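You operate a simulated robot arm through the tools that you are given. There is no shell and no other tool. Be economical: measure what you need, move in short steps, check, and stop when the job is done.

You run a simulated two-armed robot. Do the job below in one go: nothing can be reset, and whatever is moved stays where it is left.

JOB
Shut the left drawer of the gauging bench. Stack the sample carton labelled "563" from the gauging bench top on top of the sample carton labelled "210". Put one of the foam pads from the flat table top on top of the green tin. Put the guide plate that says "452" from the gauging bench top on the front right nest of the plate board and the guide plate that says "315" on the shelf under the rollers. Stack the 25 mm brass spacer from the gauging bench top on top of the 30 mm brass spacer. Open the right tank door. Do these in any order. Set down upright: guide plate.

It is judged by the outcome, as a careful person would: the job done as asked, and still so three seconds after it is handed in. It fails if anything else is knocked over, pushed out of place, dropped, spilled or broken.

ROBOT AND FRAMES
Two 7-joint arms with fingered hands on one trunk, on a base that drives. Base frame: it is fixed to the floor where the robot stands at the start and does not move with it; the origin is under the middle of the robot, x ahead of it, y to its left, z up; the surface under the hand at the start is at about z = 0.8. Units: m, degrees, N and s.
The left shoulder is at the start at [0.04, 0.146, 1.154], the right one opposite. With the tool pointing down near the work surface each hand reaches from about 0.3 to 0.72 m from the robot's upright axis, wherever it stands, measured 20 degrees to its own side. Places, roughly: brass spacer [0, -0.75, 0.75]; foam pad (7x5x3 cm) [-2.8, -1.8, 0.8]; front right nest of the plate board (18x18 cm) [3.42, -0.24, 0.72]; green tin [-2.75, -1.5, 0.75]; guide plate [-0.5, -1, 0.75]; left drawer of the gauging bench [0.6, -0.2, 0.6]; right tank door [-0.9, -2.6, 0.4]; sample carton [-0.25, -0.75, 0.75]; shelf under the rollers [1, -2, 0.3]. Payload 4 kg a hand.
The tool frame of a hand sits at the grasp point between the pads (the TCP): z along the fingers, y along the line on which they close. The tips reach 0.026 m beyond it. The gripper opens to 0.148 m. The gripper's body begins 0.073 m behind the TCP. The gripper is a hand of 3 fingers: y runs from the thumb to the fingers, the wrist lies at [0, 0, -0.224] in the tool frame, and closing takes about 1.5 s.
Orientation is told as [roll, pitch, yaw] about the base's x, y, z axes, in that order, counted from this pose: with the fingers straight down and closing along the base's y, the tool's x points along the base's -x, its y along +y and its z along -z.

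CONTROLS
- The arms move only by the tool drive_tool. It takes "left_targets", "right_targets" or both (then of equal length, played together; a hand with none holds still); each is text: rows parted by semicolons, each of 6 numbers parted by spaces: the shift along the tool's x, y, z in m, then the turn, a rotation vector about the tool's x, y, z in degrees. In form: dx dy dz ax ay az; .... A call has 1 to 20 rows; each row is the pose to reach, as a shift and turn from the pose commanded when the call began, along the tool's axes at that moment. "left_hand" and "right_hand" are, for a hand that has rows, the opening, from 0 (shut) to 1 (fully open), set as the call begins (left out, the last holds). Rows are played at 5 a second. More than 0.05 m and 8.6 degrees between two rows, or a gripper value outside its range, and nothing of the call is played. A pose out of reach is approached as far as the arm can. The call stops where the force on the tool passes 40 N (or 10 N more than at its start, if that is more) or the arm is blocked; 0.2 s more then pass. The fingers move at their own pace (about 0.108 m/s each) and stop on an object; they squeeze with about 31 N. The grip force told is the motor's: it shows also when the fingers shut on nothing. Time passes only in rows, and 0.2 s behind the last, so rows that repeat a pose let the fingers close. The reply holds the time, the measured pose of the TCP, the force on the tool along the base axes, the opening and the grip force, in the units named above and with some noise, with the torque about the TCP (base axes, N m) and any sound that the robot's microphone picked up.
- Cameras (640 x 400 px; columns grow to the right, rows downward): "scene" is now at [0.0818, -0.0576, 1.3686]; the picture's right is [-0.67, -0.74, 0.00], its down [-0.51, 0.46, -0.72] and it looks along [0.54, -0.49, -0.69] (base axes); focal length 214 px, centre (320, 200). "left" rides on the left gripper at [-0.068, -0.039, -0.09] in its tool frame; the picture's right is [0.50, -0.87, 0.00], its down [0.65, 0.38, -0.65] and it looks along [0.57, 0.33, 0.76] (tool axes); focal length 222 px, centre (320, 200). "right" rides on the right gripper at [0.068, -0.039, -0.09] in its tool frame; the picture's right is [0.50, 0.87, 0.00], its down [-0.66, 0.38, -0.65] and it looks along [-0.57, 0.33, 0.76] (tool axes); focal length 222 px, centre (320, 200). There is no depth. A picture from a camera that has moved, and an enlarged one, comes with that camera's place and axes in the base frame and with its lens.
- get_image(camera): a new picture of that camera. It takes no simulated time.
- move_column(by): slides the trunk up (or, below 0, down) by that many m; the arms and the scene camera ride with it, the base frame stays. It gives what a move gives, with no picture.
- steer(legs): drives the robot by 1 to 6 legs, each [ahead, left, turn to the left] in m, m and degrees, along the robot's own axes; the way and the turn of a leg run together, so that a leg with both is an arc; at most 1.5 m and 180 degrees a leg. The arms and the cameras ride along, it lands a little off, and it stops where it bumps. It gives what a move gives.
- finger_targets(finger1, finger2, thumb_bend, hand): sets how far each is bent, from 0 (flat) to 100 (curled in); at 30 the hand is open as for a grip, at 70 the pads meet at the TCP. One left out holds its place. A second passes; each finger stops where it meets its share of the squeeze, and holds until it gets a number again. A gripper value or a shape takes the hand back. It gives what a move gives, with no picture; readings hold the bend of each and the force on the fingers (four entries, about 0 where the hand has none), thumb and palm.
- set_grasp(shape, hand): the hand has 3 fingers and takes this shape, open, in about a second: jaw (thumb against the fingers, like two jaws); tri (thumb and two fingers); tip (a fingertip pinch); poke (one finger out to press); point (the index stretched); flat (the hand flat); cup (the hand cupped); fist (a fist). The gripper value then closes the fingers along that shape, each until it touches; the sizes above hold for jaw. It gives what a move gives, with no picture.
- turn_head(pan, tilt): turns the head with the scene camera to pan (to the left, within 86 degrees either way) and tilt (down, from -29 to 69), counted from straight ahead of the robot. It gives what a move gives.
- close_up(camera, box): a new picture of the part [left, top, right, bottom] of that camera's present view, enlarged. It takes no simulated time.
- job_done(): hands the job in; it is judged then, once.

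Go step by step. Nothing tells you exact positions but the pictures and the camera data: compare them with the known pose of the tool, close in by small moves and look again before you grip or let go. The budget is 186 turns and 158 pictures, counting those below and the enlarged ones. Unless the task says otherwise, let go and move clear before handing in, and close with one line.

The tools are called after ">>>" by a JSON object that holds its "api" and its "payload". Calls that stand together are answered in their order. drive_tool: Moves the arms, as the interface text tells. Its arguments: {"type":"object","properties":{"left_targets":{"type":"string"},"left_hand":{"type":"number"},"right_targets":{"type":"string"},"right_hand":{"type":"number"}},"required":[]} The other tools are called the same way: move_column (by) slides the trunk up or down; set_grasp (shape, hand) gives the hand a shape; finger_targets (finger1, finger2, thumb_bend, hand) moves the fingers one by one; steer (legs) drives the base; turn_head (pan, tilt) turns the head that bears the scene camera; get_image (camera) takes a picture; close_up (camera, box) takes an enlarged picture of a part of a camera's view; job_done () hands the job in.

At the start:

```text
clock: 0.0
left_position: [0.4496, -0.043, 1.1536]
left_ee_rot: [0.0, 0.0, 0.0]
left_contact_force: [0.3, 0.0, 0.0]
left_moment: [0.02, 0.0, 0.02]
left_finger_gap: 0.1479
left_grip_force: 0.0
left_shape: jaw
left_bend: [30.0, 30.0, 30.0]
left_finger forces: [0.0, 0.0, 0.0, 0.0, 0.0, 0.1]
right_position: [0.4133, -0.4504, 1.1642]
right_ee_rot: [0.0, 0.0, -0.1]
right_contact_force: [0.2, 0.3, 0.5]
right_moment: [0.01, 0.02, 0.0]
right_finger_gap: 0.1479
right_grip_force: 0.2
right_shape: jaw
right_bend: [30.0, 30.0, 30.0]
right_finger forces: [0.0, 0.0, 0.0, 0.0, 0.0, 0.0]
trunk travel left (down, up): [-0.325, 0.181]
robot x, y, heading: [-0.0002, -0.0029, 0.0]
head pan, tilt: [-42.2, 43.5]
```

scene: 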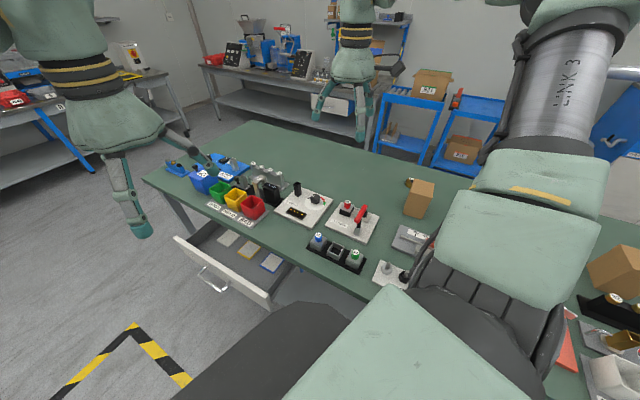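
right: 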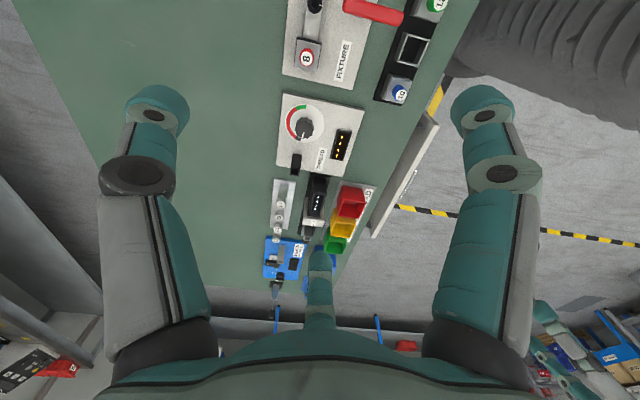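
left: 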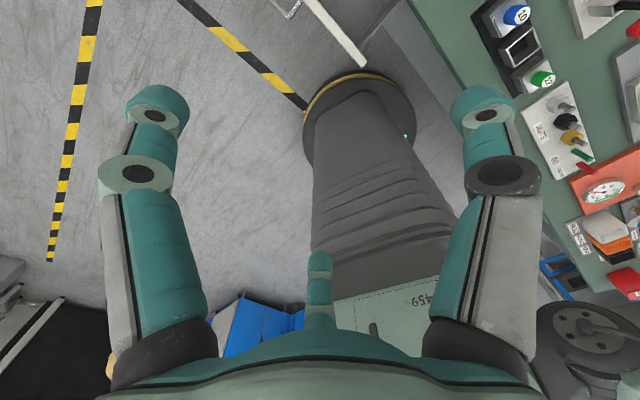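

I see the gauging bench to the right front with its left drawer open; first I survey the surroundings by turning the head.

>>> {"api": "turn_head", "payload": {"pan": -80, "tilt": 35}}

>>> {"api": "get_image", "payload": {"camera": "scene"}}

>>> {"api": "turn_head", "payload": {"pan": -10, "tilt": 20}}

>>> {"api": "get_image", "payload": {"camera": "scene"}}

```text
clock: 1.0
left_position: [0.4495, -0.0415, 1.1549]
left_ee_rot: [0.0, 0.0, 0.0]
left_contact_force: [-1.1, 0.7, -0.1]
left_moment: [0.02, 0.01, 0.01]
left_finger_gap: 0.1481
left_grip_force: 0.1
left_shape: jaw
left_bend: [30.0, 30.0, 30.0]
left_finger forces: [0.1, 0.0, 0.1, 0.1, 0.0, 0.0]
right_position: [0.4128, -0.4502, 1.163]
right_ee_rot: [0.0, 0.0, 0.0]
right_contact_force: [1.0, -0.1, 0.0]
right_moment: [0.01, 0.01, -0.02]
right_finger_gap: 0.1481
right_grip_force: 0.1
right_shape: jaw
right_bend: [30.0, 30.0, 30.0]
right_finger forces: [0.0, 0.0, 0.0, 0.0, 0.0, 0.0]
trunk travel left (down, up): [-0.325, 0.181]
robot x, y, heading: [0.0008, -0.0016, 0.2]
head pan, tilt: [-80.0, 35.0]
```

```text
154 pictures are left
camera scene: at [0.0361, -0.0889, 1.3813], right [-0.98, -0.17, 0.0], down [-0.1, 0.56, -0.82], along [0.14, -0.81, -0.57], focal length 214 px, centre (320, 200)
```

scene: 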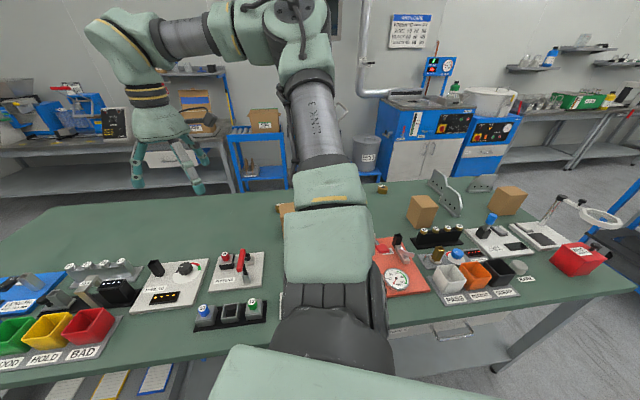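

```text
clock: 2.5
left_position: [0.4488, -0.0438, 1.1538]
left_ee_rot: [0.0, 0.0, 0.0]
left_contact_force: [0.7, 0.5, 0.0]
left_moment: [-0.04, -0.01, -0.01]
left_finger_gap: 0.1479
left_grip_force: 0.1
left_shape: jaw
left_bend: [30.0, 30.0, 30.0]
left_finger forces: [0.0, 0.0, 0.0, 0.1, 0.0, 0.0]
right_position: [0.4126, -0.4498, 1.1625]
right_ee_rot: [0.0, 0.0, 0.1]
right_contact_force: [0.4, 0.3, 0.7]
right_moment: [0.01, 0.03, 0.01]
right_finger_gap: 0.1479
right_grip_force: 0.1
right_shape: jaw
right_bend: [30.0, 30.0, 30.0]
right_finger forces: [0.1, 0.0, 0.0, 0.0, 0.0, 0.0]
trunk travel left (down, up): [-0.325, 0.181]
robot x, y, heading: [-0.0012, 0.0033, 0.1]
head pan, tilt: [-10.0, 20.0]
```

```text
153 pictures are left
camera scene: at [0.1124, -0.0184, 1.4051], right [-0.17, -0.98, 0.0], down [-0.34, 0.06, -0.94], along [0.93, -0.16, -0.34], focal length 214 px, centre (320, 200)
```

scene: 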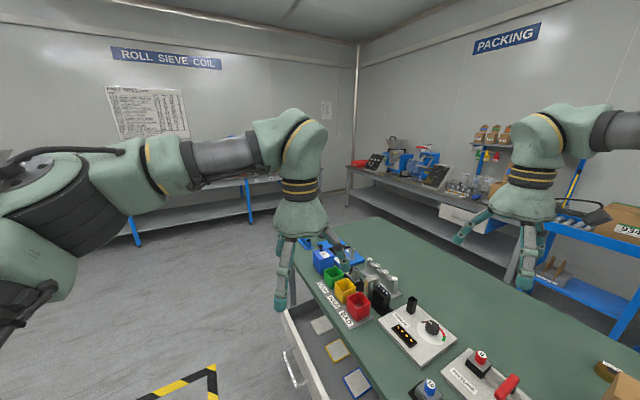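

The bench runs along x in front-right of me; I turn to face it and look again.

>>> {"api": "steer", "payload": {"legs": [[0, 0, -90]]}}

>>> {"api": "turn_head", "payload": {"pan": 0, "tilt": 45}}

>>> {"api": "get_image", "payload": {"camera": "scene"}}

>>> {"api": "get_image", "payload": {"camera": "right"}}

>>> {"api": "get_image", "payload": {"camera": "left"}}

```text
clock: 6.7
left_position: [-0.0476, -0.4505, 1.1533]
left_ee_rot: [0.0, 0.1, -90.7]
left_contact_force: [0.4, 0.6, -0.3]
left_moment: [0.01, -0.03, -0.01]
left_finger_gap: 0.1482
left_grip_force: 0.0
left_shape: jaw
left_bend: [30.0, 30.0, 30.0]
left_finger forces: [0.0, 0.0, 0.1, 0.1, 0.0, 0.0]
right_position: [-0.4546, -0.4085, 1.1632]
right_ee_rot: [0.0, 0.1, -90.7]
right_contact_force: [0.9, 0.1, 0.0]
right_moment: [-0.03, 0.06, -0.03]
right_finger_gap: 0.1479
right_grip_force: 0.2
right_shape: jaw
right_bend: [30.0, 30.0, 30.0]
right_finger forces: [0.0, 0.0, 0.0, 0.0, 0.0, 0.0]
trunk travel left (down, up): [-0.325, 0.181]
robot x, y, heading: [0.0011, 0.0008, -90.6]
head pan, tilt: [-10.0, 20.0]
```

```text
clock: 7.6
left_position: [-0.0469, -0.4482, 1.1544]
left_ee_rot: [-0.1, 0.0, -90.7]
left_contact_force: [-0.4, -0.8, -0.5]
left_moment: [0.0, 0.01, -0.02]
left_finger_gap: 0.148
left_grip_force: 0.0
left_shape: jaw
left_bend: [30.0, 30.0, 30.0]
left_finger forces: [0.0, 0.1, 0.1, 0.0, 0.0, 0.0]
right_position: [-0.4546, -0.4081, 1.1636]
right_ee_rot: [0.0, -0.1, -90.7]
right_contact_force: [0.4, 0.3, -0.3]
right_moment: [0.01, 0.02, -0.02]
right_finger_gap: 0.1479
right_grip_force: 0.0
right_shape: jaw
right_bend: [30.0, 30.0, 30.0]
right_finger forces: [0.1, 0.1, 0.0, 0.0, 0.1, 0.0]
trunk travel left (down, up): [-0.325, 0.181]
robot x, y, heading: [0.0033, -0.0013, -90.7]
head pan, tilt: [0.0, 45.0]
```

```text
152 pictures are left
camera scene: at [-0.001, -0.1037, 1.3665], right [-1.0, 0.01, 0.0], down [0.01, 0.71, -0.71], along [-0.01, -0.71, -0.71], focal length 214 px, centre (320, 200)
```

scene: 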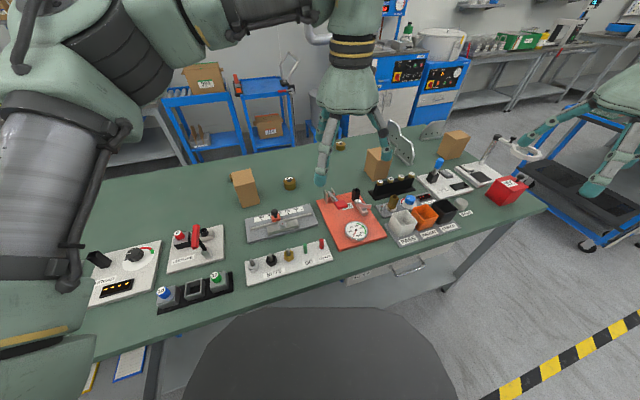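

```text
151 pictures are left
camera right: at [-0.4939, -0.3396, 1.2534], right [0.87, 0.49, 0.0], down [0.37, -0.66, 0.65], along [0.32, -0.57, -0.76], focal length 222 px, centre (320, 200)
```

right: 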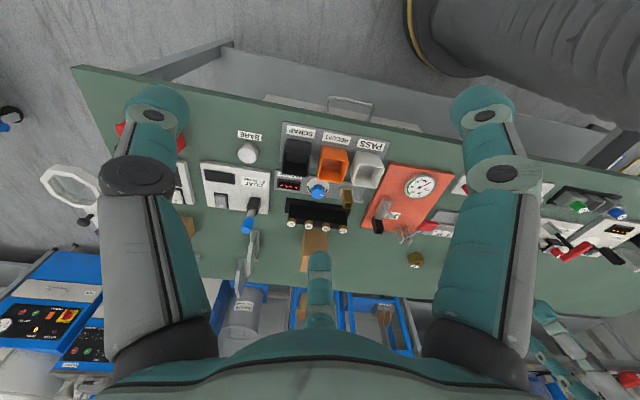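

```text
150 pictures are left
camera left: at [-0.0879, -0.5159, 1.244], right [-0.86, 0.51, 0.0], down [0.39, 0.65, 0.65], along [0.33, 0.56, -0.76], focal length 222 px, centre (320, 200)
```

left: 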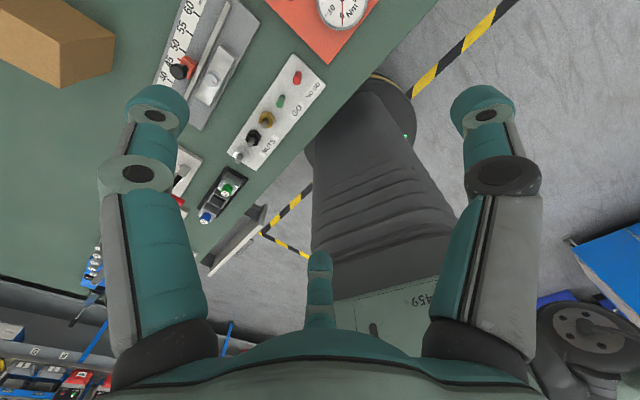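

I take enlarged views to read labels and sizes.

>>> {"api": "close_up", "payload": {"camera": "scene", "box": [220, 120, 350, 220]}}

>>> {"api": "close_up", "payload": {"camera": "scene", "box": [350, 110, 510, 220]}}

>>> {"api": "close_up", "payload": {"camera": "right", "box": [180, 180, 460, 300]}}

```text
4.00 times, centred on (285, 170) of scene
camera zoom: at [-0.001, -0.1037, 1.3665], right [-1.0, 0.01, 0.0], down [0.01, 0.71, -0.71], along [-0.01, -0.71, -0.71], focal length 858 px, centre (460, 320)
```

zoom: 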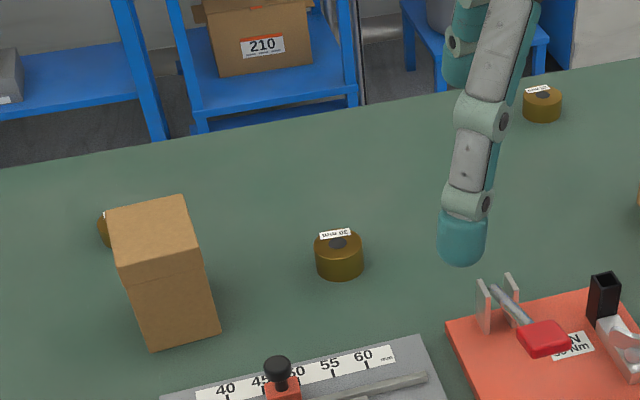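

```text
3.64 times, centred on (430, 165) of scene
camera zoom: at [-0.001, -0.1037, 1.3665], right [-1.0, 0.01, 0.0], down [0.01, 0.71, -0.71], along [-0.01, -0.71, -0.71], focal length 780 px, centre (-80, 327)
```

zoom: 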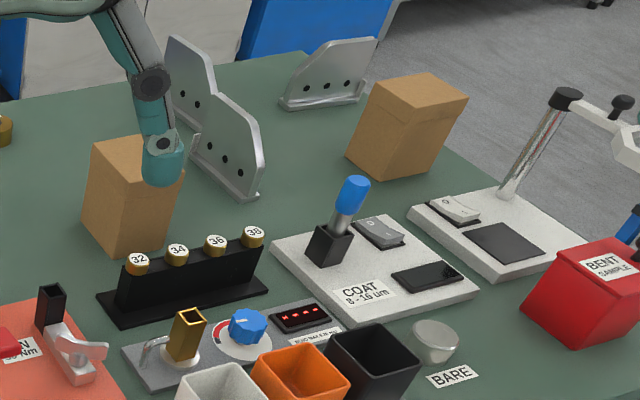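

```text
2.29 times, centred on (320, 240) of right
camera zoom: at [-0.4939, -0.3396, 1.2534], right [0.87, 0.49, 0.0], down [0.37, -0.66, 0.65], along [0.32, -0.57, -0.76], focal length 508 px, centre (320, 109)
```

zoom: 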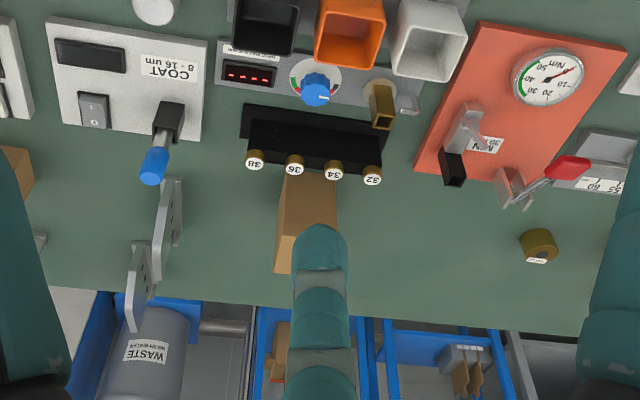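

The bench is rotated about 18°, with three unlabelled-from-here cartons, three brass spacers and three plates. I'll deal with the drawer first: back off, square up to the bench and look at the drawer.

>>> {"api": "steer", "payload": {"legs": [[-0.5, 0.45, 0], [0, 0, 18.5]]}}

>>> {"api": "get_image", "payload": {"camera": "scene"}}

```text
clock: 12.3
left_position: [0.5522, 0.0643, 1.153]
left_ee_rot: [0.0, 0.1, -70.2]
left_contact_force: [0.3, 0.2, -0.5]
left_moment: [0.03, -0.01, 0.02]
left_finger_gap: 0.1479
left_grip_force: 0.0
left_shape: jaw
left_bend: [30.0, 30.0, 30.0]
left_finger forces: [0.0, 0.1, 0.0, 0.0, 0.0, 0.0]
right_position: [0.1547, -0.0402, 1.1629]
right_ee_rot: [0.2, 0.0, -70.2]
right_contact_force: [-0.3, -0.6, -0.9]
right_moment: [0.0, -0.02, -0.03]
right_finger_gap: 0.148
right_grip_force: 0.0
right_shape: jaw
right_bend: [30.0, 30.0, 30.0]
right_finger forces: [0.0, 0.0, 0.0, 0.1, 0.0, 0.1]
trunk travel left (down, up): [-0.325, 0.181]
robot x, y, heading: [0.4373, 0.498, -70.2]
head pan, tilt: [0.0, 45.0]
```

```text
146 pictures are left
camera scene: at [0.4741, 0.403, 1.3665], right [-0.94, -0.34, 0.0], down [-0.24, 0.67, -0.71], along [0.24, -0.67, -0.71], focal length 214 px, centre (320, 200)
```

scene: 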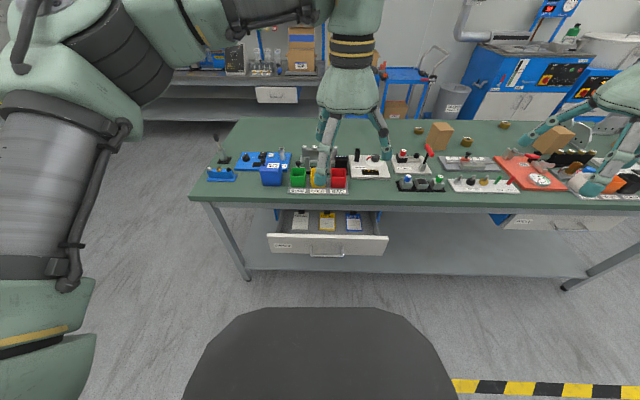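

The drawer front sits about 0.55 m ahead with its handle at about (0.6, -0.02, 0.65). I back off a little and bring the left hand forward-pointing and low for pushing.

>>> {"api": "steer", "payload": {"legs": [[-0.2, 0, 0]]}}

>>> {"api": "move_column", "payload": {"by": -0.28}}

>>> {"api": "drive_tool", "payload": {"left_targets": "-0.01 0.01 0.02 0 -8 0;-0.02 0.02 0.04 0 -16 0;-0.03 0.03 0.06 0 -24 0;-0.04 0.04 0.08 0 -32 0;-0.05 0.05 0.1 0 -40 0;-0.06 0.06 0.12 0 -48 0;-0.07 0.07 0.14 0 -56 0;-0.08 0.08 0.16 0 -64 0;-0.09 0.09 0.18 0 -72 0;-0.1 0.1 0.2 0 -80 0", "left_hand": 0}}

>>> {"api": "get_image", "payload": {"camera": "scene"}}

```text
clock: 13.9
left_position: [0.4869, 0.2466, 1.1536]
left_ee_rot: [-0.1, 0.2, -69.9]
left_contact_force: [-0.4, -0.6, -0.4]
left_moment: [0.03, 0.01, 0.0]
left_finger_gap: 0.148
left_grip_force: 0.1
left_shape: jaw
left_bend: [30.0, 30.0, 30.0]
left_finger forces: [0.1, 0.1, 0.0, 0.0, 0.0, 0.0]
right_position: [0.0929, 0.1406, 1.1626]
right_ee_rot: [-0.1, 0.0, -69.9]
right_contact_force: [0.0, -0.8, 0.4]
right_moment: [0.01, 0.01, 0.02]
right_finger_gap: 0.1481
right_grip_force: 0.1
right_shape: jaw
right_bend: [30.0, 30.0, 30.0]
right_finger forces: [0.1, 0.1, 0.0, 0.1, 0.0, 0.0]
trunk travel left (down, up): [-0.325, 0.181]
robot x, y, heading: [0.3727, 0.6876, -69.8]
head pan, tilt: [0.0, 45.0]
```

```text
clock: 16.7
left_position: [0.4878, 0.2494, 0.8736]
left_ee_rot: [0.0, 0.0, -69.9]
left_contact_force: [1.2, 0.1, 0.7]
left_moment: [0.0, 0.04, -0.01]
left_finger_gap: 0.1481
left_grip_force: 0.1
left_shape: jaw
left_bend: [30.0, 30.0, 30.0]
left_finger forces: [0.0, 0.0, 0.2, 0.0, 0.0, 0.0]
right_position: [0.0925, 0.1437, 0.883]
right_ee_rot: [-0.1, 0.0, -69.8]
right_contact_force: [-0.2, -0.2, 0.1]
right_moment: [-0.02, 0.0, -0.01]
right_finger_gap: 0.1478
right_grip_force: 0.1
right_shape: jaw
right_bend: [30.0, 30.0, 30.0]
right_finger forces: [0.1, 0.0, 0.0, 0.0, 0.0, 0.0]
trunk travel left (down, up): [-0.045, 0.461]
robot x, y, heading: [0.3702, 0.6875, -69.9]
head pan, tilt: [0.0, 45.0]
```

```text
clock: 18.9
left_position: [0.5606, 0.1698, 0.762]
left_ee_rot: [-5.4, -76.0, -60.0]
left_contact_force: [0.4, 0.4, -0.1]
left_moment: [0.0, -0.02, 0.03]
left_finger_gap: 0.0
left_grip_force: 30.7
left_shape: jaw
left_bend: [70.0, 70.0, 70.0]
left_finger forces: [0.0, 0.1, 0.1, 0.0, 0.0, 0.0]
left hand out of reach, approached as far as the arm can: row 8, 9, 10
right_position: [0.0923, 0.1423, 0.8838]
right_ee_rot: [-0.1, 0.0, -69.9]
right_contact_force: [-0.4, -0.1, -0.1]
right_moment: [-0.01, 0.0, -0.01]
right_finger_gap: 0.148
right_grip_force: 0.0
right_shape: jaw
right_bend: [30.0, 30.0, 30.0]
right_finger forces: [0.0, 0.1, 0.1, 0.0, 0.1, 0.0]
trunk travel left (down, up): [-0.045, 0.461]
robot x, y, heading: [0.3725, 0.6866, -69.8]
head pan, tilt: [0.0, 45.0]
```

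```text
145 pictures are left
camera scene: at [0.4084, 0.5879, 1.0863], right [-0.94, -0.34, 0.0], down [-0.24, 0.66, -0.71], along [0.24, -0.66, -0.71], focal length 214 px, centre (320, 200)
```

scene: 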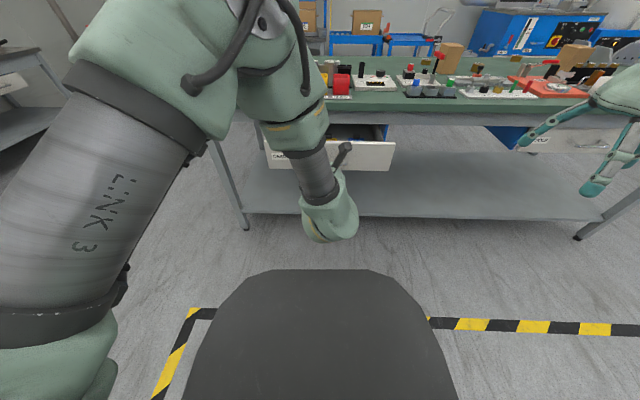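

The arm stops short; I lower the trunk a bit more and extend the hand forward.

>>> {"api": "move_column", "payload": {"by": -0.04}}

>>> {"api": "drive_tool", "payload": {"left_targets": "-0.01 0 0.05 0 0 0;-0.01 0 0.09 0 0 0;-0.01 0 0.12 0 0 0"}}

>>> {"api": "get_image", "payload": {"camera": "scene"}}

```text
clock: 19.8
left_position: [0.5606, 0.169, 0.7233]
left_ee_rot: [-5.4, -75.9, -59.9]
left_contact_force: [-0.5, 0.3, -0.3]
left_moment: [0.01, 0.04, -0.03]
left_finger_gap: 0.0001
left_grip_force: 31.1
left_shape: jaw
left_bend: [70.0, 70.0, 70.0]
left_finger forces: [0.0, 0.1, 0.0, 0.1, 0.1, 0.1]
right_position: [0.0932, 0.1413, 0.8441]
right_ee_rot: [0.1, 0.0, -69.9]
right_contact_force: [0.2, 0.3, -0.6]
right_moment: [0.01, 0.0, 0.01]
right_finger_gap: 0.1478
right_grip_force: 0.1
right_shape: jaw
right_bend: [30.0, 30.0, 30.0]
right_finger forces: [0.0, 0.0, 0.0, 0.0, 0.1, 0.1]
trunk travel left (down, up): [-0.005, 0.501]
robot x, y, heading: [0.3763, 0.6821, -70.0]
head pan, tilt: [0.0, 45.0]
```

```text
refused: row 1 steps farther than a row can; nothing moved
```

```text
144 pictures are left
camera scene: at [0.4082, 0.588, 1.0477], right [-0.94, -0.34, 0.0], down [-0.24, 0.66, -0.71], along [0.24, -0.66, -0.71], focal length 214 px, centre (320, 200)
```

scene: 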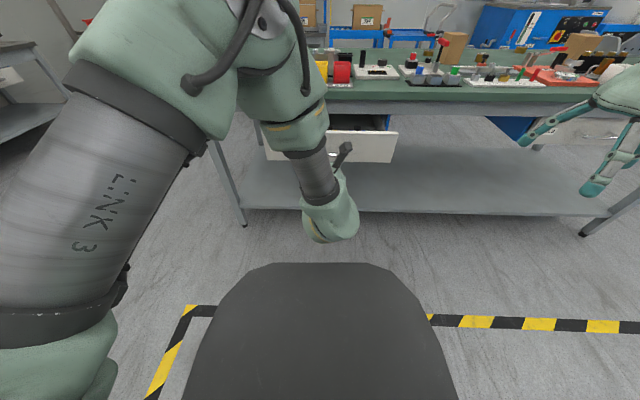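

I repeat with smaller steps.

>>> {"api": "drive_tool", "payload": {"left_targets": "0 0 0.03 0 0 0;0 0 0.06 0 0 0;0 0 0.09 0 0 0;0 0 0.12 0 0 0"}}

>>> {"api": "get_image", "payload": {"camera": "left"}}

```text
clock: 20.8
left_position: [0.5694, 0.0532, 0.7106]
left_ee_rot: [2.8, -75.9, -69.6]
left_contact_force: [0.3, 0.4, -1.1]
left_moment: [-0.03, -0.03, -0.01]
left_finger_gap: 0.0
left_grip_force: 30.5
left_shape: jaw
left_bend: [70.0, 70.0, 70.0]
left_finger forces: [0.1, 0.0, 0.0, 0.0, 0.0, 0.0]
left hand out of reach, approached as far as the arm can: row 1, 2, 3, 4
right_position: [0.0926, 0.1413, 0.8443]
right_ee_rot: [-0.1, 0.0, -69.9]
right_contact_force: [-0.2, -0.5, -0.5]
right_moment: [0.01, 0.01, 0.03]
right_finger_gap: 0.1478
right_grip_force: 0.0
right_shape: jaw
right_bend: [30.0, 30.0, 30.0]
right_finger forces: [0.0, 0.0, 0.0, 0.0, 0.0, 0.1]
trunk travel left (down, up): [-0.005, 0.501]
robot x, y, heading: [0.375, 0.6877, -69.8]
head pan, tilt: [0.0, 45.0]
```

```text
143 pictures are left
camera left: at [0.5047, 0.1043, 0.7963], right [-0.84, -0.23, -0.5], down [0.04, 0.88, -0.47], along [0.54, -0.42, -0.73], focal length 222 px, centre (320, 200)
```

left: 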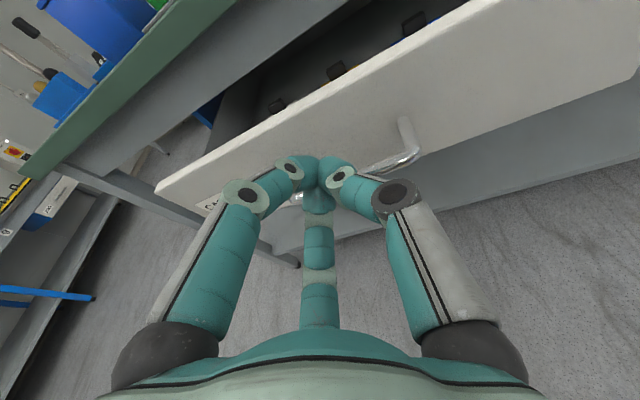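

Fingertips are close to the panel but a bit high; I relax the tilt so the hand can come lower.

>>> {"api": "drive_tool", "payload": {"left_targets": "0 0 -0.02 0 8 0;0 0 -0.04 0 16 0;0 0 -0.06 0 24 0"}}

>>> {"api": "get_image", "payload": {"camera": "left"}}

```text
clock: 21.6
left_position: [0.5488, 0.1056, 0.7251]
left_ee_rot: [0.8, -52.6, -68.0]
left_contact_force: [0.6, -0.7, 0.7]
left_moment: [-0.01, -0.04, -0.04]
left_finger_gap: 0.0001
left_grip_force: 31.4
left_shape: jaw
left_bend: [70.0, 70.0, 70.0]
left_finger forces: [0.0, 0.1, 0.1, 0.0, 0.0, 0.1]
right_position: [0.0926, 0.1424, 0.8446]
right_ee_rot: [0.1, 0.0, -69.9]
right_contact_force: [-0.6, -0.3, 0.4]
right_moment: [0.05, 0.0, -0.01]
right_finger_gap: 0.1479
right_grip_force: 0.1
right_shape: jaw
right_bend: [30.0, 30.0, 30.0]
right_finger forces: [0.1, 0.0, 0.0, 0.1, 0.0, 0.1]
trunk travel left (down, up): [-0.005, 0.501]
robot x, y, heading: [0.374, 0.6853, -70.0]
head pan, tilt: [0.0, 45.0]
```

```text
142 pictures are left
camera left: at [0.4992, 0.119, 0.8332], right [-0.91, -0.05, -0.4], down [0.0, 0.99, -0.12], along [0.41, -0.11, -0.91], focal length 222 px, centre (320, 200)
```

left: 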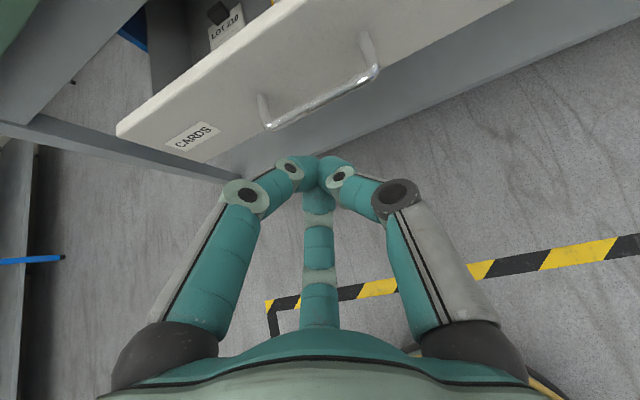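

I lower the hand about 7 cm straight down.

>>> {"api": "drive_tool", "payload": {"left_targets": "0.019 0 0.014 0 0 0;0.038 0 0.028 0 0 0;0.056 0 0.043 0 0 0"}}

>>> {"api": "get_image", "payload": {"camera": "left"}}

```text
clock: 22.4
left_position: [0.547, 0.1057, 0.6534]
left_ee_rot: [0.9, -52.7, -68.1]
left_contact_force: [0.7, -0.1, -0.5]
left_moment: [0.01, -0.02, -0.03]
left_finger_gap: 0.0
left_grip_force: 31.3
left_shape: jaw
left_bend: [70.0, 70.0, 70.0]
left_finger forces: [0.1, 0.0, 0.0, 0.1, 0.0, 0.0]
right_position: [0.0919, 0.1422, 0.8437]
right_ee_rot: [0.0, 0.2, -69.9]
right_contact_force: [0.3, -0.3, 0.3]
right_moment: [0.0, 0.02, -0.03]
right_finger_gap: 0.1479
right_grip_force: 0.0
right_shape: jaw
right_bend: [30.0, 30.0, 30.0]
right_finger forces: [0.1, 0.0, 0.1, 0.0, 0.1, 0.1]
trunk travel left (down, up): [-0.005, 0.501]
robot x, y, heading: [0.3728, 0.6863, -70.3]
head pan, tilt: [0.0, 45.0]
```

```text
141 pictures are left
camera left: at [0.4988, 0.1193, 0.7622], right [-0.91, -0.05, -0.41], down [0.0, 0.99, -0.12], along [0.41, -0.11, -0.91], focal length 222 px, centre (320, 200)
```

left: 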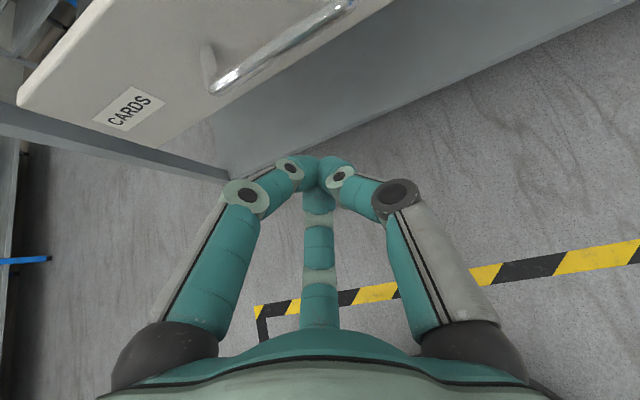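

The panel spans z 0.60–0.70; I shift the hand left of the handle and drive forward to push.

>>> {"api": "drive_tool", "payload": {"left_targets": "0 0.045 0 0 0 0;0 0.09 0 0 0 0"}}

>>> {"api": "steer", "payload": {"legs": [[0.2, 0, 0]]}}

>>> {"api": "get_image", "payload": {"camera": "left"}}

```text
clock: 23.0
left_position: [0.6356, 0.1389, 0.6573]
left_ee_rot: [0.8, -52.6, -68.1]
left_contact_force: [0.8, -0.1, 0.8]
left_moment: [-0.01, 0.01, -0.03]
left_finger_gap: 0.0
left_grip_force: 30.5
left_shape: jaw
left_bend: [70.0, 70.0, 70.0]
left_finger forces: [0.1, 0.1, 0.0, 0.0, 0.1, 0.0]
right_position: [0.094, 0.143, 0.8451]
right_ee_rot: [0.0, 0.0, -69.9]
right_contact_force: [-0.5, -0.5, -0.4]
right_moment: [0.03, -0.01, 0.0]
right_finger_gap: 0.1479
right_grip_force: 0.1
right_shape: jaw
right_bend: [30.0, 30.0, 30.0]
right_finger forces: [0.0, 0.0, 0.0, 0.0, 0.1, 0.0]
trunk travel left (down, up): [-0.005, 0.501]
robot x, y, heading: [0.3726, 0.6825, -69.8]
head pan, tilt: [0.0, 45.0]
```

```text
clock: 24.5
left_position: [0.7009, -0.0433, 0.6565]
left_ee_rot: [0.8, -52.6, -68.1]
left_contact_force: [-0.6, 1.5, 0.2]
left_moment: [-0.04, 0.0, -0.02]
left_finger_gap: 0.0001
left_grip_force: 30.6
left_shape: jaw
left_bend: [70.0, 70.0, 70.0]
left_finger forces: [0.0, 0.1, 0.0, 0.0, 0.1, 0.0]
right_position: [0.1591, -0.0385, 0.8435]
right_ee_rot: [0.0, 0.1, -70.0]
right_contact_force: [0.5, 0.1, -0.4]
right_moment: [0.02, 0.01, -0.02]
right_finger_gap: 0.1477
right_grip_force: 0.0
right_shape: jaw
right_bend: [30.0, 30.0, 30.0]
right_finger forces: [0.0, 0.1, 0.0, 0.0, 0.0, 0.0]
trunk travel left (down, up): [-0.005, 0.501]
robot x, y, heading: [0.4374, 0.5053, -69.9]
head pan, tilt: [0.0, 45.0]
```

```text
140 pictures are left
camera left: at [0.6526, -0.0303, 0.7635], right [-0.91, -0.05, -0.41], down [0.0, 0.99, -0.12], along [0.41, -0.11, -0.91], focal length 222 px, centre (320, 200)
```

left: 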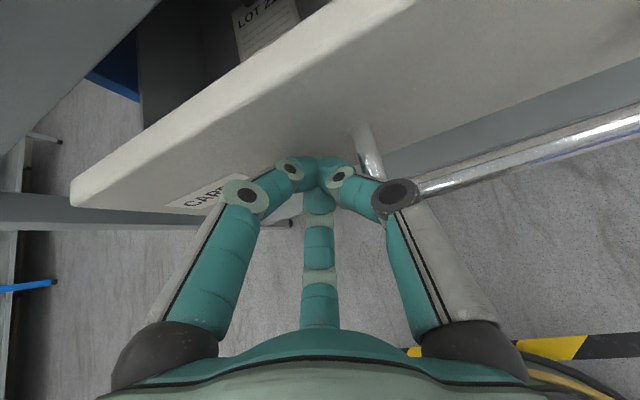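

Contact is made with the panel next to the handle; I continue pushing.

>>> {"api": "steer", "payload": {"legs": [[0.1, 0, 0]]}}

>>> {"api": "get_image", "payload": {"camera": "left"}}

```text
clock: 25.7
left_position: [0.735, -0.1299, 0.6556]
left_ee_rot: [0.9, -52.6, -67.9]
left_contact_force: [-8.7, 24.2, -3.3]
left_moment: [0.34, 0.1, -0.02]
left_finger_gap: 0.0002
left_grip_force: 31.2
left_shape: jaw
left_bend: [70.0, 70.0, 70.0]
left_finger forces: [0.1, 0.0, 0.1, 0.0, 0.0, 0.0]
right_position: [0.1936, -0.1283, 0.8456]
right_ee_rot: [0.0, 0.0, -69.8]
right_contact_force: [-0.6, -0.5, -0.2]
right_moment: [0.02, -0.04, 0.01]
right_finger_gap: 0.148
right_grip_force: 0.0
right_shape: jaw
right_bend: [30.0, 30.0, 30.0]
right_finger forces: [0.0, 0.1, 0.1, 0.0, 0.1, 0.0]
trunk travel left (down, up): [-0.005, 0.501]
robot x, y, heading: [0.4773, 0.4112, -69.9]
head pan, tilt: [0.0, 45.0]
```

```text
139 pictures are left
camera left: at [0.6864, -0.1173, 0.7639], right [-0.91, -0.05, -0.41], down [0.0, 0.99, -0.12], along [0.41, -0.11, -0.91], focal length 222 px, centre (320, 200)
```

left: 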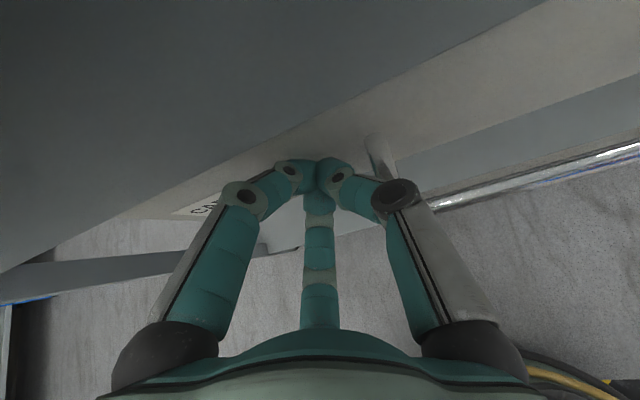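

It now resists at 25 N and the panel looks nearly home; I push a little more with the arm to feel the stop.

>>> {"api": "drive_tool", "payload": {"left_targets": "-0.006 0 0.008 0 0 0;-0.012 0 0.016 0 0 0;-0.018 0 0.024 0 0 0;-0.018 0 0.024 0 0 0"}}

>>> {"api": "get_image", "payload": {"camera": "left"}}

```text
clock: 26.1
left_position: [0.7336, -0.1312, 0.6522]
left_ee_rot: [1.0, -51.7, -68.5]
left_contact_force: [-4.9, 18.4, 4.8]
left_moment: [0.04, 0.02, 0.05]
left_finger_gap: 0.0
left_grip_force: 31.5
left_shape: jaw
left_bend: [70.0, 70.0, 70.0]
left_finger forces: [0.0, 0.0, 0.0, 0.0, 0.0, 0.1]
right_position: [0.1947, -0.1289, 0.8439]
right_ee_rot: [0.0, 0.0, -69.6]
right_contact_force: [-0.4, 0.8, 0.0]
right_moment: [0.04, 0.03, -0.06]
right_finger_gap: 0.1477
right_grip_force: 0.1
right_shape: jaw
right_bend: [30.0, 30.0, 30.0]
right_finger forces: [0.0, 0.0, 0.1, 0.0, 0.0, 0.0]
trunk travel left (down, up): [-0.005, 0.501]
robot x, y, heading: [0.4711, 0.4103, -69.7]
head pan, tilt: [0.0, 45.0]
stopped in row 1 (left hand): the force on the tool passed its limit at 44 N (the readings are from after the stop); the commanded pose is now the measured one
```

```text
138 pictures are left
camera left: at [0.6851, -0.1195, 0.7603], right [-0.91, -0.04, -0.4], down [0.0, 0.99, -0.11], along [0.4, -0.1, -0.91], focal length 222 px, centre (320, 200)
```

left: 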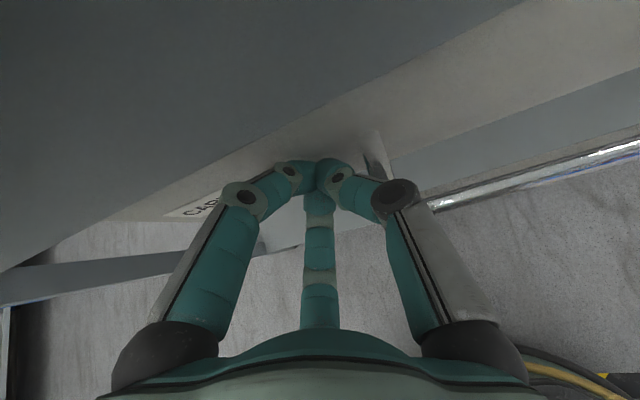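

Hard stop at 44 N suggests the drawer is shut; I back away, raise up and check visually.

>>> {"api": "steer", "payload": {"legs": [[-0.45, 0, 0]]}}

>>> {"api": "drive_tool", "payload": {"left_targets": "0 0 0 0 8 0;0 0 -0.02 0 16 0;0 0 -0.04 0 24 0;0 0 -0.06 0 32 0;0 0 -0.08 0 40 0;0 0 -0.1 0 48 0;0 0 -0.12 0 51 0", "left_hand": 1}}

>>> {"api": "get_image", "payload": {"camera": "scene"}}

```text
clock: 28.8
left_position: [0.5741, 0.2898, 0.6532]
left_ee_rot: [1.0, -51.9, -69.0]
left_contact_force: [-0.4, 1.2, 0.6]
left_moment: [0.03, 0.01, -0.02]
left_finger_gap: 0.0001
left_grip_force: 31.0
left_shape: jaw
left_bend: [70.0, 70.0, 70.0]
left_finger forces: [0.1, 0.0, 0.1, 0.1, 0.1, 0.0]
right_position: [0.0336, 0.298, 0.8448]
right_ee_rot: [-0.1, 0.0, -70.3]
right_contact_force: [0.4, -0.9, 0.4]
right_moment: [-0.03, -0.01, -0.01]
right_finger_gap: 0.1478
right_grip_force: 0.1
right_shape: jaw
right_bend: [30.0, 30.0, 30.0]
right_finger forces: [0.0, 0.0, 0.0, 0.0, 0.0, 0.0]
trunk travel left (down, up): [-0.005, 0.501]
robot x, y, heading: [0.3201, 0.8407, -70.3]
head pan, tilt: [0.0, 45.0]
```

```text
clock: 30.4
left_position: [0.5396, 0.3769, 0.7255]
left_ee_rot: [0.6, -0.7, -68.2]
left_contact_force: [0.1, 0.1, -0.1]
left_moment: [0.02, -0.03, 0.04]
left_finger_gap: 0.1478
left_grip_force: 0.2
left_shape: jaw
left_bend: [30.0, 30.0, 30.0]
left_finger forces: [0.0, 0.1, 0.0, 0.0, 0.1, 0.1]
right_position: [0.034, 0.2984, 0.8449]
right_ee_rot: [0.1, -0.1, -70.3]
right_contact_force: [0.1, 0.3, -0.9]
right_moment: [-0.02, -0.02, -0.01]
right_finger_gap: 0.1476
right_grip_force: 0.1
right_shape: jaw
right_bend: [30.0, 30.0, 30.0]
right_finger forces: [0.0, 0.0, 0.0, 0.1, 0.1, 0.0]
trunk travel left (down, up): [-0.005, 0.501]
robot x, y, heading: [0.3184, 0.8434, -70.4]
head pan, tilt: [0.0, 45.0]
```

```text
137 pictures are left
camera scene: at [0.3521, 0.7416, 1.0477], right [-0.94, -0.34, 0.0], down [-0.24, 0.67, -0.71], along [0.24, -0.67, -0.71], focal length 214 px, centre (320, 200)
```

scene: 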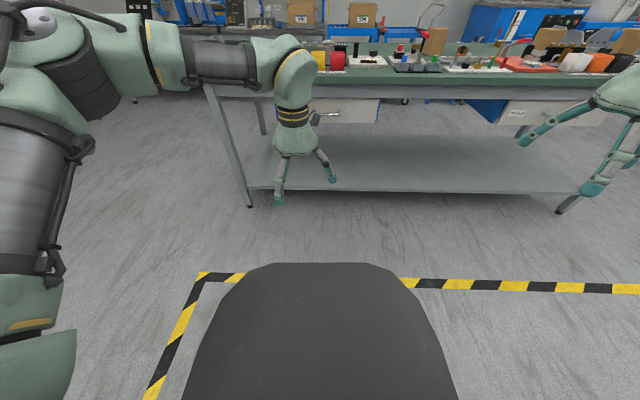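

The left drawer is shut. Next I raise the trunk and look around both bench ends, since the labels face the far side and most items are near the back edge.

>>> {"api": "move_column", "payload": {"by": 0.45}}

>>> {"api": "turn_head", "payload": {"pan": -40, "tilt": 28}}

>>> {"api": "get_image", "payload": {"camera": "scene"}}

>>> {"api": "turn_head", "payload": {"pan": 5, "tilt": 28}}

>>> {"api": "get_image", "payload": {"camera": "scene"}}

```text
refused: 0.45 is not a number from -0.4 to 0.4
```

```text
clock: 31.4
left_position: [0.5394, 0.3772, 0.7253]
left_ee_rot: [0.5, -0.8, -68.2]
left_contact_force: [-0.3, 0.2, -0.4]
left_moment: [0.01, -0.02, -0.01]
left_finger_gap: 0.1478
left_grip_force: 0.0
left_shape: jaw
left_bend: [30.0, 30.0, 30.0]
left_finger forces: [0.1, 0.1, 0.1, 0.0, 0.0, 0.1]
right_position: [0.033, 0.2985, 0.844]
right_ee_rot: [0.0, 0.1, -70.2]
right_contact_force: [0.2, 0.4, -0.6]
right_moment: [-0.01, -0.02, 0.0]
right_finger_gap: 0.1483
right_grip_force: 0.0
right_shape: jaw
right_bend: [30.0, 30.0, 30.0]
right_finger forces: [0.0, 0.1, 0.0, 0.1, 0.0, 0.0]
trunk travel left (down, up): [-0.005, 0.501]
robot x, y, heading: [0.3162, 0.8376, -70.3]
head pan, tilt: [-40.0, 28.0]
```

```text
136 pictures are left
camera scene: at [0.2932, 0.7322, 1.0735], right [-0.94, 0.35, 0.0], down [0.16, 0.44, -0.88], along [-0.3, -0.83, -0.47], focal length 214 px, centre (320, 200)
```

scene: 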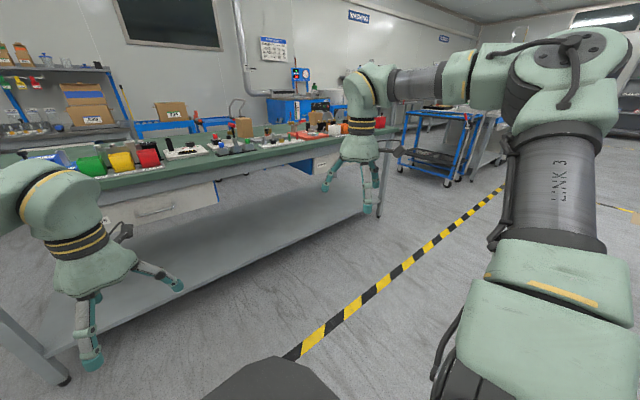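

```text
clock: 32.6
left_position: [0.5399, 0.3761, 0.7255]
left_ee_rot: [0.6, -0.8, -68.1]
left_contact_force: [0.7, 0.0, 0.1]
left_moment: [-0.01, 0.04, 0.01]
left_finger_gap: 0.1477
left_grip_force: 0.0
left_shape: jaw
left_bend: [30.0, 30.0, 30.0]
left_finger forces: [0.0, 0.0, 0.0, 0.0, 0.0, 0.0]
right_position: [0.0331, 0.2989, 0.8441]
right_ee_rot: [0.0, 0.1, -70.3]
right_contact_force: [0.6, -0.4, -0.2]
right_moment: [0.04, 0.01, -0.02]
right_finger_gap: 0.1477
right_grip_force: 0.0
right_shape: jaw
right_bend: [30.0, 30.0, 30.0]
right_finger forces: [0.1, 0.0, 0.0, 0.0, 0.0, 0.0]
trunk travel left (down, up): [-0.005, 0.501]
robot x, y, heading: [0.3147, 0.8388, -70.3]
head pan, tilt: [5.0, 28.0]
```

```text
135 pictures are left
camera scene: at [0.3627, 0.7349, 1.0735], right [-0.91, -0.42, 0.0], down [-0.2, 0.43, -0.88], along [0.37, -0.8, -0.47], focal length 214 px, centre (320, 200)
```

scene: 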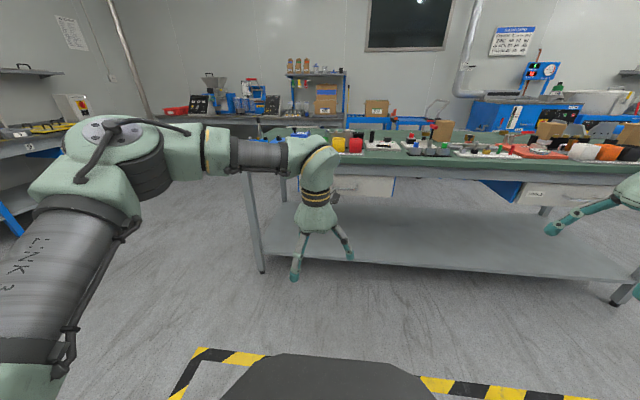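

I raise the trunk, turn my back to the bench and drive around its right end so I can work from behind.

>>> {"api": "move_column", "payload": {"by": 0.38}}

>>> {"api": "steer", "payload": {"legs": [[0, 0, 180], [-0.41, 1.0, 0], [0, 0.92, 0]]}}

>>> {"api": "turn_head", "payload": {"pan": 86, "tilt": 35}}

>>> {"api": "get_image", "payload": {"camera": "scene"}}

>>> {"api": "turn_head", "payload": {"pan": -86, "tilt": 35}}

>>> {"api": "get_image", "payload": {"camera": "scene"}}

```text
clock: 36.2
left_position: [0.54, 0.3762, 1.1034]
left_ee_rot: [0.6, -0.9, -68.0]
left_contact_force: [-0.7, 0.4, 0.3]
left_moment: [-0.02, -0.01, 0.01]
left_finger_gap: 0.1481
left_grip_force: 0.1
left_shape: jaw
left_bend: [30.0, 30.0, 30.0]
left_finger forces: [0.0, 0.0, 0.0, 0.0, 0.0, 0.0]
right_position: [0.0342, 0.2977, 1.2235]
right_ee_rot: [0.0, 0.2, -70.3]
right_contact_force: [-0.5, 0.2, 0.2]
right_moment: [0.0, -0.01, -0.02]
right_finger_gap: 0.1479
right_grip_force: 0.1
right_shape: jaw
right_bend: [30.0, 30.0, 30.0]
right_finger forces: [0.1, 0.1, 0.1, 0.0, 0.0, 0.0]
trunk travel left (down, up): [-0.385, 0.121]
robot x, y, heading: [0.3154, 0.8425, -70.3]
head pan, tilt: [5.0, 28.0]
```

```text
clock: 53.5
left_position: [-1.5868, 0.341, 1.1041]
left_ee_rot: [0.5, -0.7, 109.2]
left_contact_force: [0.6, 0.5, -0.4]
left_moment: [0.0, -0.03, -0.01]
left_finger_gap: 0.1478
left_grip_force: 0.0
left_shape: jaw
left_bend: [30.0, 30.0, 30.0]
left_finger forces: [0.1, 0.0, 0.0, 0.0, 0.0, 0.1]
right_position: [-1.0772, 0.3953, 1.2221]
right_ee_rot: [0.1, 0.0, 107.2]
right_contact_force: [0.5, 0.8, -0.4]
right_moment: [-0.02, -0.03, 0.0]
right_finger_gap: 0.1478
right_grip_force: 0.1
right_shape: jaw
right_bend: [30.0, 30.0, 30.0]
right_finger forces: [0.1, 0.0, 0.0, 0.1, 0.0, 0.0]
trunk travel left (down, up): [-0.385, 0.121]
robot x, y, heading: [-1.3851, -0.132, 106.8]
head pan, tilt: [5.0, 28.0]
```

```text
clock: 55.0
left_position: [-1.5864, 0.3396, 1.1035]
left_ee_rot: [0.6, -0.9, 109.3]
left_contact_force: [0.2, 0.1, -0.4]
left_moment: [0.01, -0.03, 0.02]
left_finger_gap: 0.148
left_grip_force: 0.1
left_shape: jaw
left_bend: [30.0, 30.0, 30.0]
left_finger forces: [0.1, 0.0, 0.0, 0.0, 0.0, 0.0]
right_position: [-1.0779, 0.3962, 1.2237]
right_ee_rot: [0.1, 0.0, 107.1]
right_contact_force: [0.2, 0.2, 0.1]
right_moment: [0.02, 0.04, -0.03]
right_finger_gap: 0.148
right_grip_force: 0.1
right_shape: jaw
right_bend: [30.0, 30.0, 30.0]
right_finger forces: [0.1, 0.1, 0.0, 0.1, 0.0, 0.1]
trunk travel left (down, up): [-0.385, 0.121]
robot x, y, heading: [-1.3851, -0.1325, 107.0]
head pan, tilt: [85.9, 35.0]
```

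```text
134 pictures are left
camera scene: at [-1.4779, -0.1341, 1.4414], right [-0.23, 0.97, 0.0], down [0.56, 0.13, -0.82], along [-0.8, -0.18, -0.57], focal length 214 px, centre (320, 200)
```

scene: 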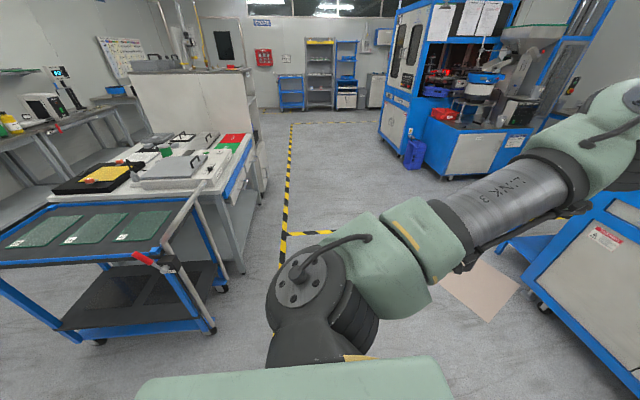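

```text
clock: 57.6
left_position: [-1.5858, 0.3396, 1.1034]
left_ee_rot: [0.6, -0.9, 109.2]
left_contact_force: [-0.5, 0.0, 0.0]
left_moment: [-0.01, 0.01, -0.01]
left_finger_gap: 0.1482
left_grip_force: 0.0
left_shape: jaw
left_bend: [30.0, 30.0, 30.0]
left_finger forces: [0.1, 0.0, 0.1, 0.0, 0.1, 0.1]
right_position: [-1.0773, 0.3964, 1.2229]
right_ee_rot: [0.0, 0.1, 107.0]
right_contact_force: [0.3, 0.7, 0.8]
right_moment: [0.0, -0.03, 0.01]
right_finger_gap: 0.1477
right_grip_force: 0.1
right_shape: jaw
right_bend: [30.0, 30.0, 30.0]
right_finger forces: [0.1, 0.0, 0.0, 0.0, 0.0, 0.0]
trunk travel left (down, up): [-0.385, 0.121]
robot x, y, heading: [-1.3891, -0.1329, 107.4]
head pan, tilt: [-85.9, 35.0]
```

```text
133 pictures are left
camera scene: at [-1.31, -0.0825, 1.4414], right [0.36, -0.93, 0.0], down [-0.53, -0.21, -0.82], along [0.76, 0.3, -0.57], focal length 214 px, centre (320, 200)
```

scene: 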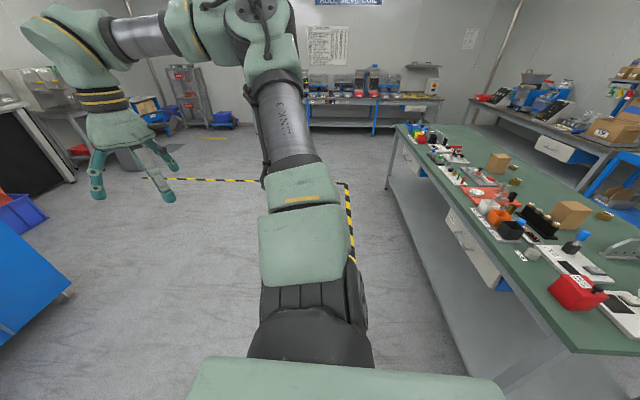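

The gap between bench end and trolley looks about 1 m wide; I back through it.

>>> {"api": "steer", "payload": {"legs": [[0, 0, 2.6], [-0.644, 0.17, 0], [-0.68, 0.03, 0]]}}

>>> {"api": "turn_head", "payload": {"pan": -80, "tilt": 40}}

>>> {"api": "get_image", "payload": {"camera": "scene"}}

```text
clock: 65.1
left_position: [-1.3498, -0.9847, 1.1038]
left_ee_rot: [0.6, -0.8, 111.9]
left_contact_force: [-0.8, 0.3, 0.4]
left_moment: [-0.02, 0.02, 0.01]
left_finger_gap: 0.148
left_grip_force: 0.0
left_shape: jaw
left_bend: [30.0, 30.0, 30.0]
left_finger forces: [0.1, 0.0, 0.0, 0.0, 0.0, 0.0]
right_position: [-0.8446, -0.9057, 1.223]
right_ee_rot: [0.1, 0.1, 109.7]
right_contact_force: [0.1, -0.2, -1.1]
right_moment: [0.0, 0.01, 0.0]
right_finger_gap: 0.148
right_grip_force: 0.0
right_shape: jaw
right_bend: [30.0, 30.0, 30.0]
right_finger forces: [0.1, 0.1, 0.1, 0.0, 0.1, 0.1]
trunk travel left (down, up): [-0.385, 0.121]
robot x, y, heading: [-1.1312, -1.4483, 109.7]
head pan, tilt: [-85.9, 35.0]
```

```text
clock: 65.8
left_position: [-1.3487, -0.9865, 1.1037]
left_ee_rot: [0.7, -0.7, 111.9]
left_contact_force: [0.7, 0.7, -0.3]
left_moment: [-0.02, -0.01, 0.03]
left_finger_gap: 0.1478
left_grip_force: 0.1
left_shape: jaw
left_bend: [30.0, 30.0, 30.0]
left_finger forces: [0.0, 0.1, 0.1, 0.1, 0.0, 0.1]
right_position: [-0.8444, -0.9072, 1.2234]
right_ee_rot: [0.0, 0.1, 109.7]
right_contact_force: [0.2, -0.5, 0.8]
right_moment: [-0.01, 0.01, 0.02]
right_finger_gap: 0.1479
right_grip_force: 0.1
right_shape: jaw
right_bend: [30.0, 30.0, 30.0]
right_finger forces: [0.0, 0.1, 0.0, 0.0, 0.0, 0.0]
trunk travel left (down, up): [-0.385, 0.121]
robot x, y, heading: [-1.127, -1.4463, 109.7]
head pan, tilt: [-80.0, 40.0]
```

```text
132 pictures are left
camera scene: at [-1.0609, -1.3888, 1.4338], right [0.5, -0.87, 0.0], down [-0.56, -0.32, -0.77], along [0.67, 0.38, -0.64], focal length 214 px, centre (320, 200)
```

scene: 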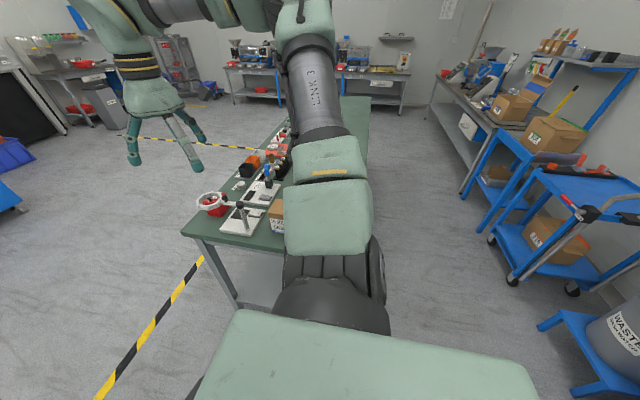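

The aisle behind the bench is clear; I move diagonally into it to stand behind the plates.

>>> {"api": "steer", "payload": {"legs": [[-0.25, -0.38, 0], [-0.25, -0.38, 0]]}}

>>> {"api": "turn_head", "payload": {"pan": 0, "tilt": 45}}

>>> {"api": "get_image", "payload": {"camera": "scene"}}

```text
clock: 70.8
left_position: [-0.4807, -1.2062, 1.1028]
left_ee_rot: [0.6, -0.8, 111.9]
left_contact_force: [0.6, 0.2, -0.5]
left_moment: [-0.01, 0.0, -0.01]
left_finger_gap: 0.1481
left_grip_force: 0.0
left_shape: jaw
left_bend: [30.0, 30.0, 30.0]
left_finger forces: [0.1, 0.1, 0.0, 0.0, 0.0, 0.0]
right_position: [0.0249, -1.1268, 1.2226]
right_ee_rot: [0.0, 0.0, 109.7]
right_contact_force: [0.5, 0.3, 0.5]
right_moment: [-0.02, 0.06, 0.02]
right_finger_gap: 0.148
right_grip_force: 0.0
right_shape: jaw
right_bend: [30.0, 30.0, 30.0]
right_finger forces: [0.1, 0.0, 0.0, 0.0, 0.0, 0.1]
trunk travel left (down, up): [-0.385, 0.121]
robot x, y, heading: [-0.2585, -1.6611, 109.8]
head pan, tilt: [-80.0, 40.0]
```

```text
clock: 72.3
left_position: [-0.4808, -1.2064, 1.1039]
left_ee_rot: [0.6, -0.8, 111.9]
left_contact_force: [0.4, -0.3, 0.5]
left_moment: [0.0, -0.01, -0.02]
left_finger_gap: 0.148
left_grip_force: 0.1
left_shape: jaw
left_bend: [30.0, 30.0, 30.0]
left_finger forces: [0.1, 0.1, 0.0, 0.1, 0.0, 0.1]
right_position: [0.0262, -1.1269, 1.2232]
right_ee_rot: [0.1, 0.1, 109.7]
right_contact_force: [0.1, 0.1, 0.9]
right_moment: [-0.02, 0.0, 0.03]
right_finger_gap: 0.1478
right_grip_force: 0.2
right_shape: jaw
right_bend: [30.0, 30.0, 30.0]
right_finger forces: [0.0, 0.0, 0.1, 0.1, 0.0, 0.0]
trunk travel left (down, up): [-0.385, 0.121]
robot x, y, heading: [-0.2577, -1.6673, 109.9]
head pan, tilt: [0.0, 45.0]
```

```text
131 pictures are left
camera scene: at [-0.2919, -1.5745, 1.4265], right [0.94, 0.34, 0.0], down [0.24, -0.67, -0.71], along [-0.24, 0.67, -0.71], focal length 214 px, centre (320, 200)
```

scene: 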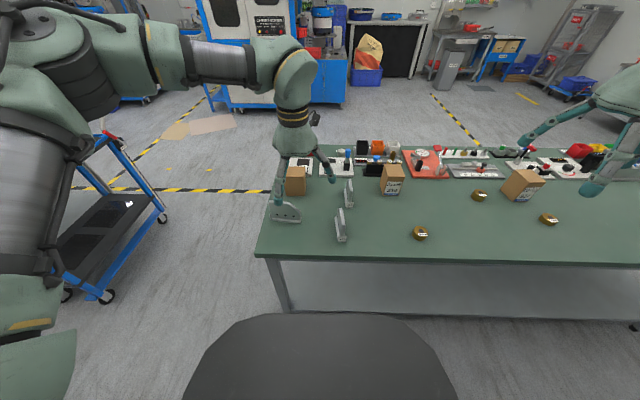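

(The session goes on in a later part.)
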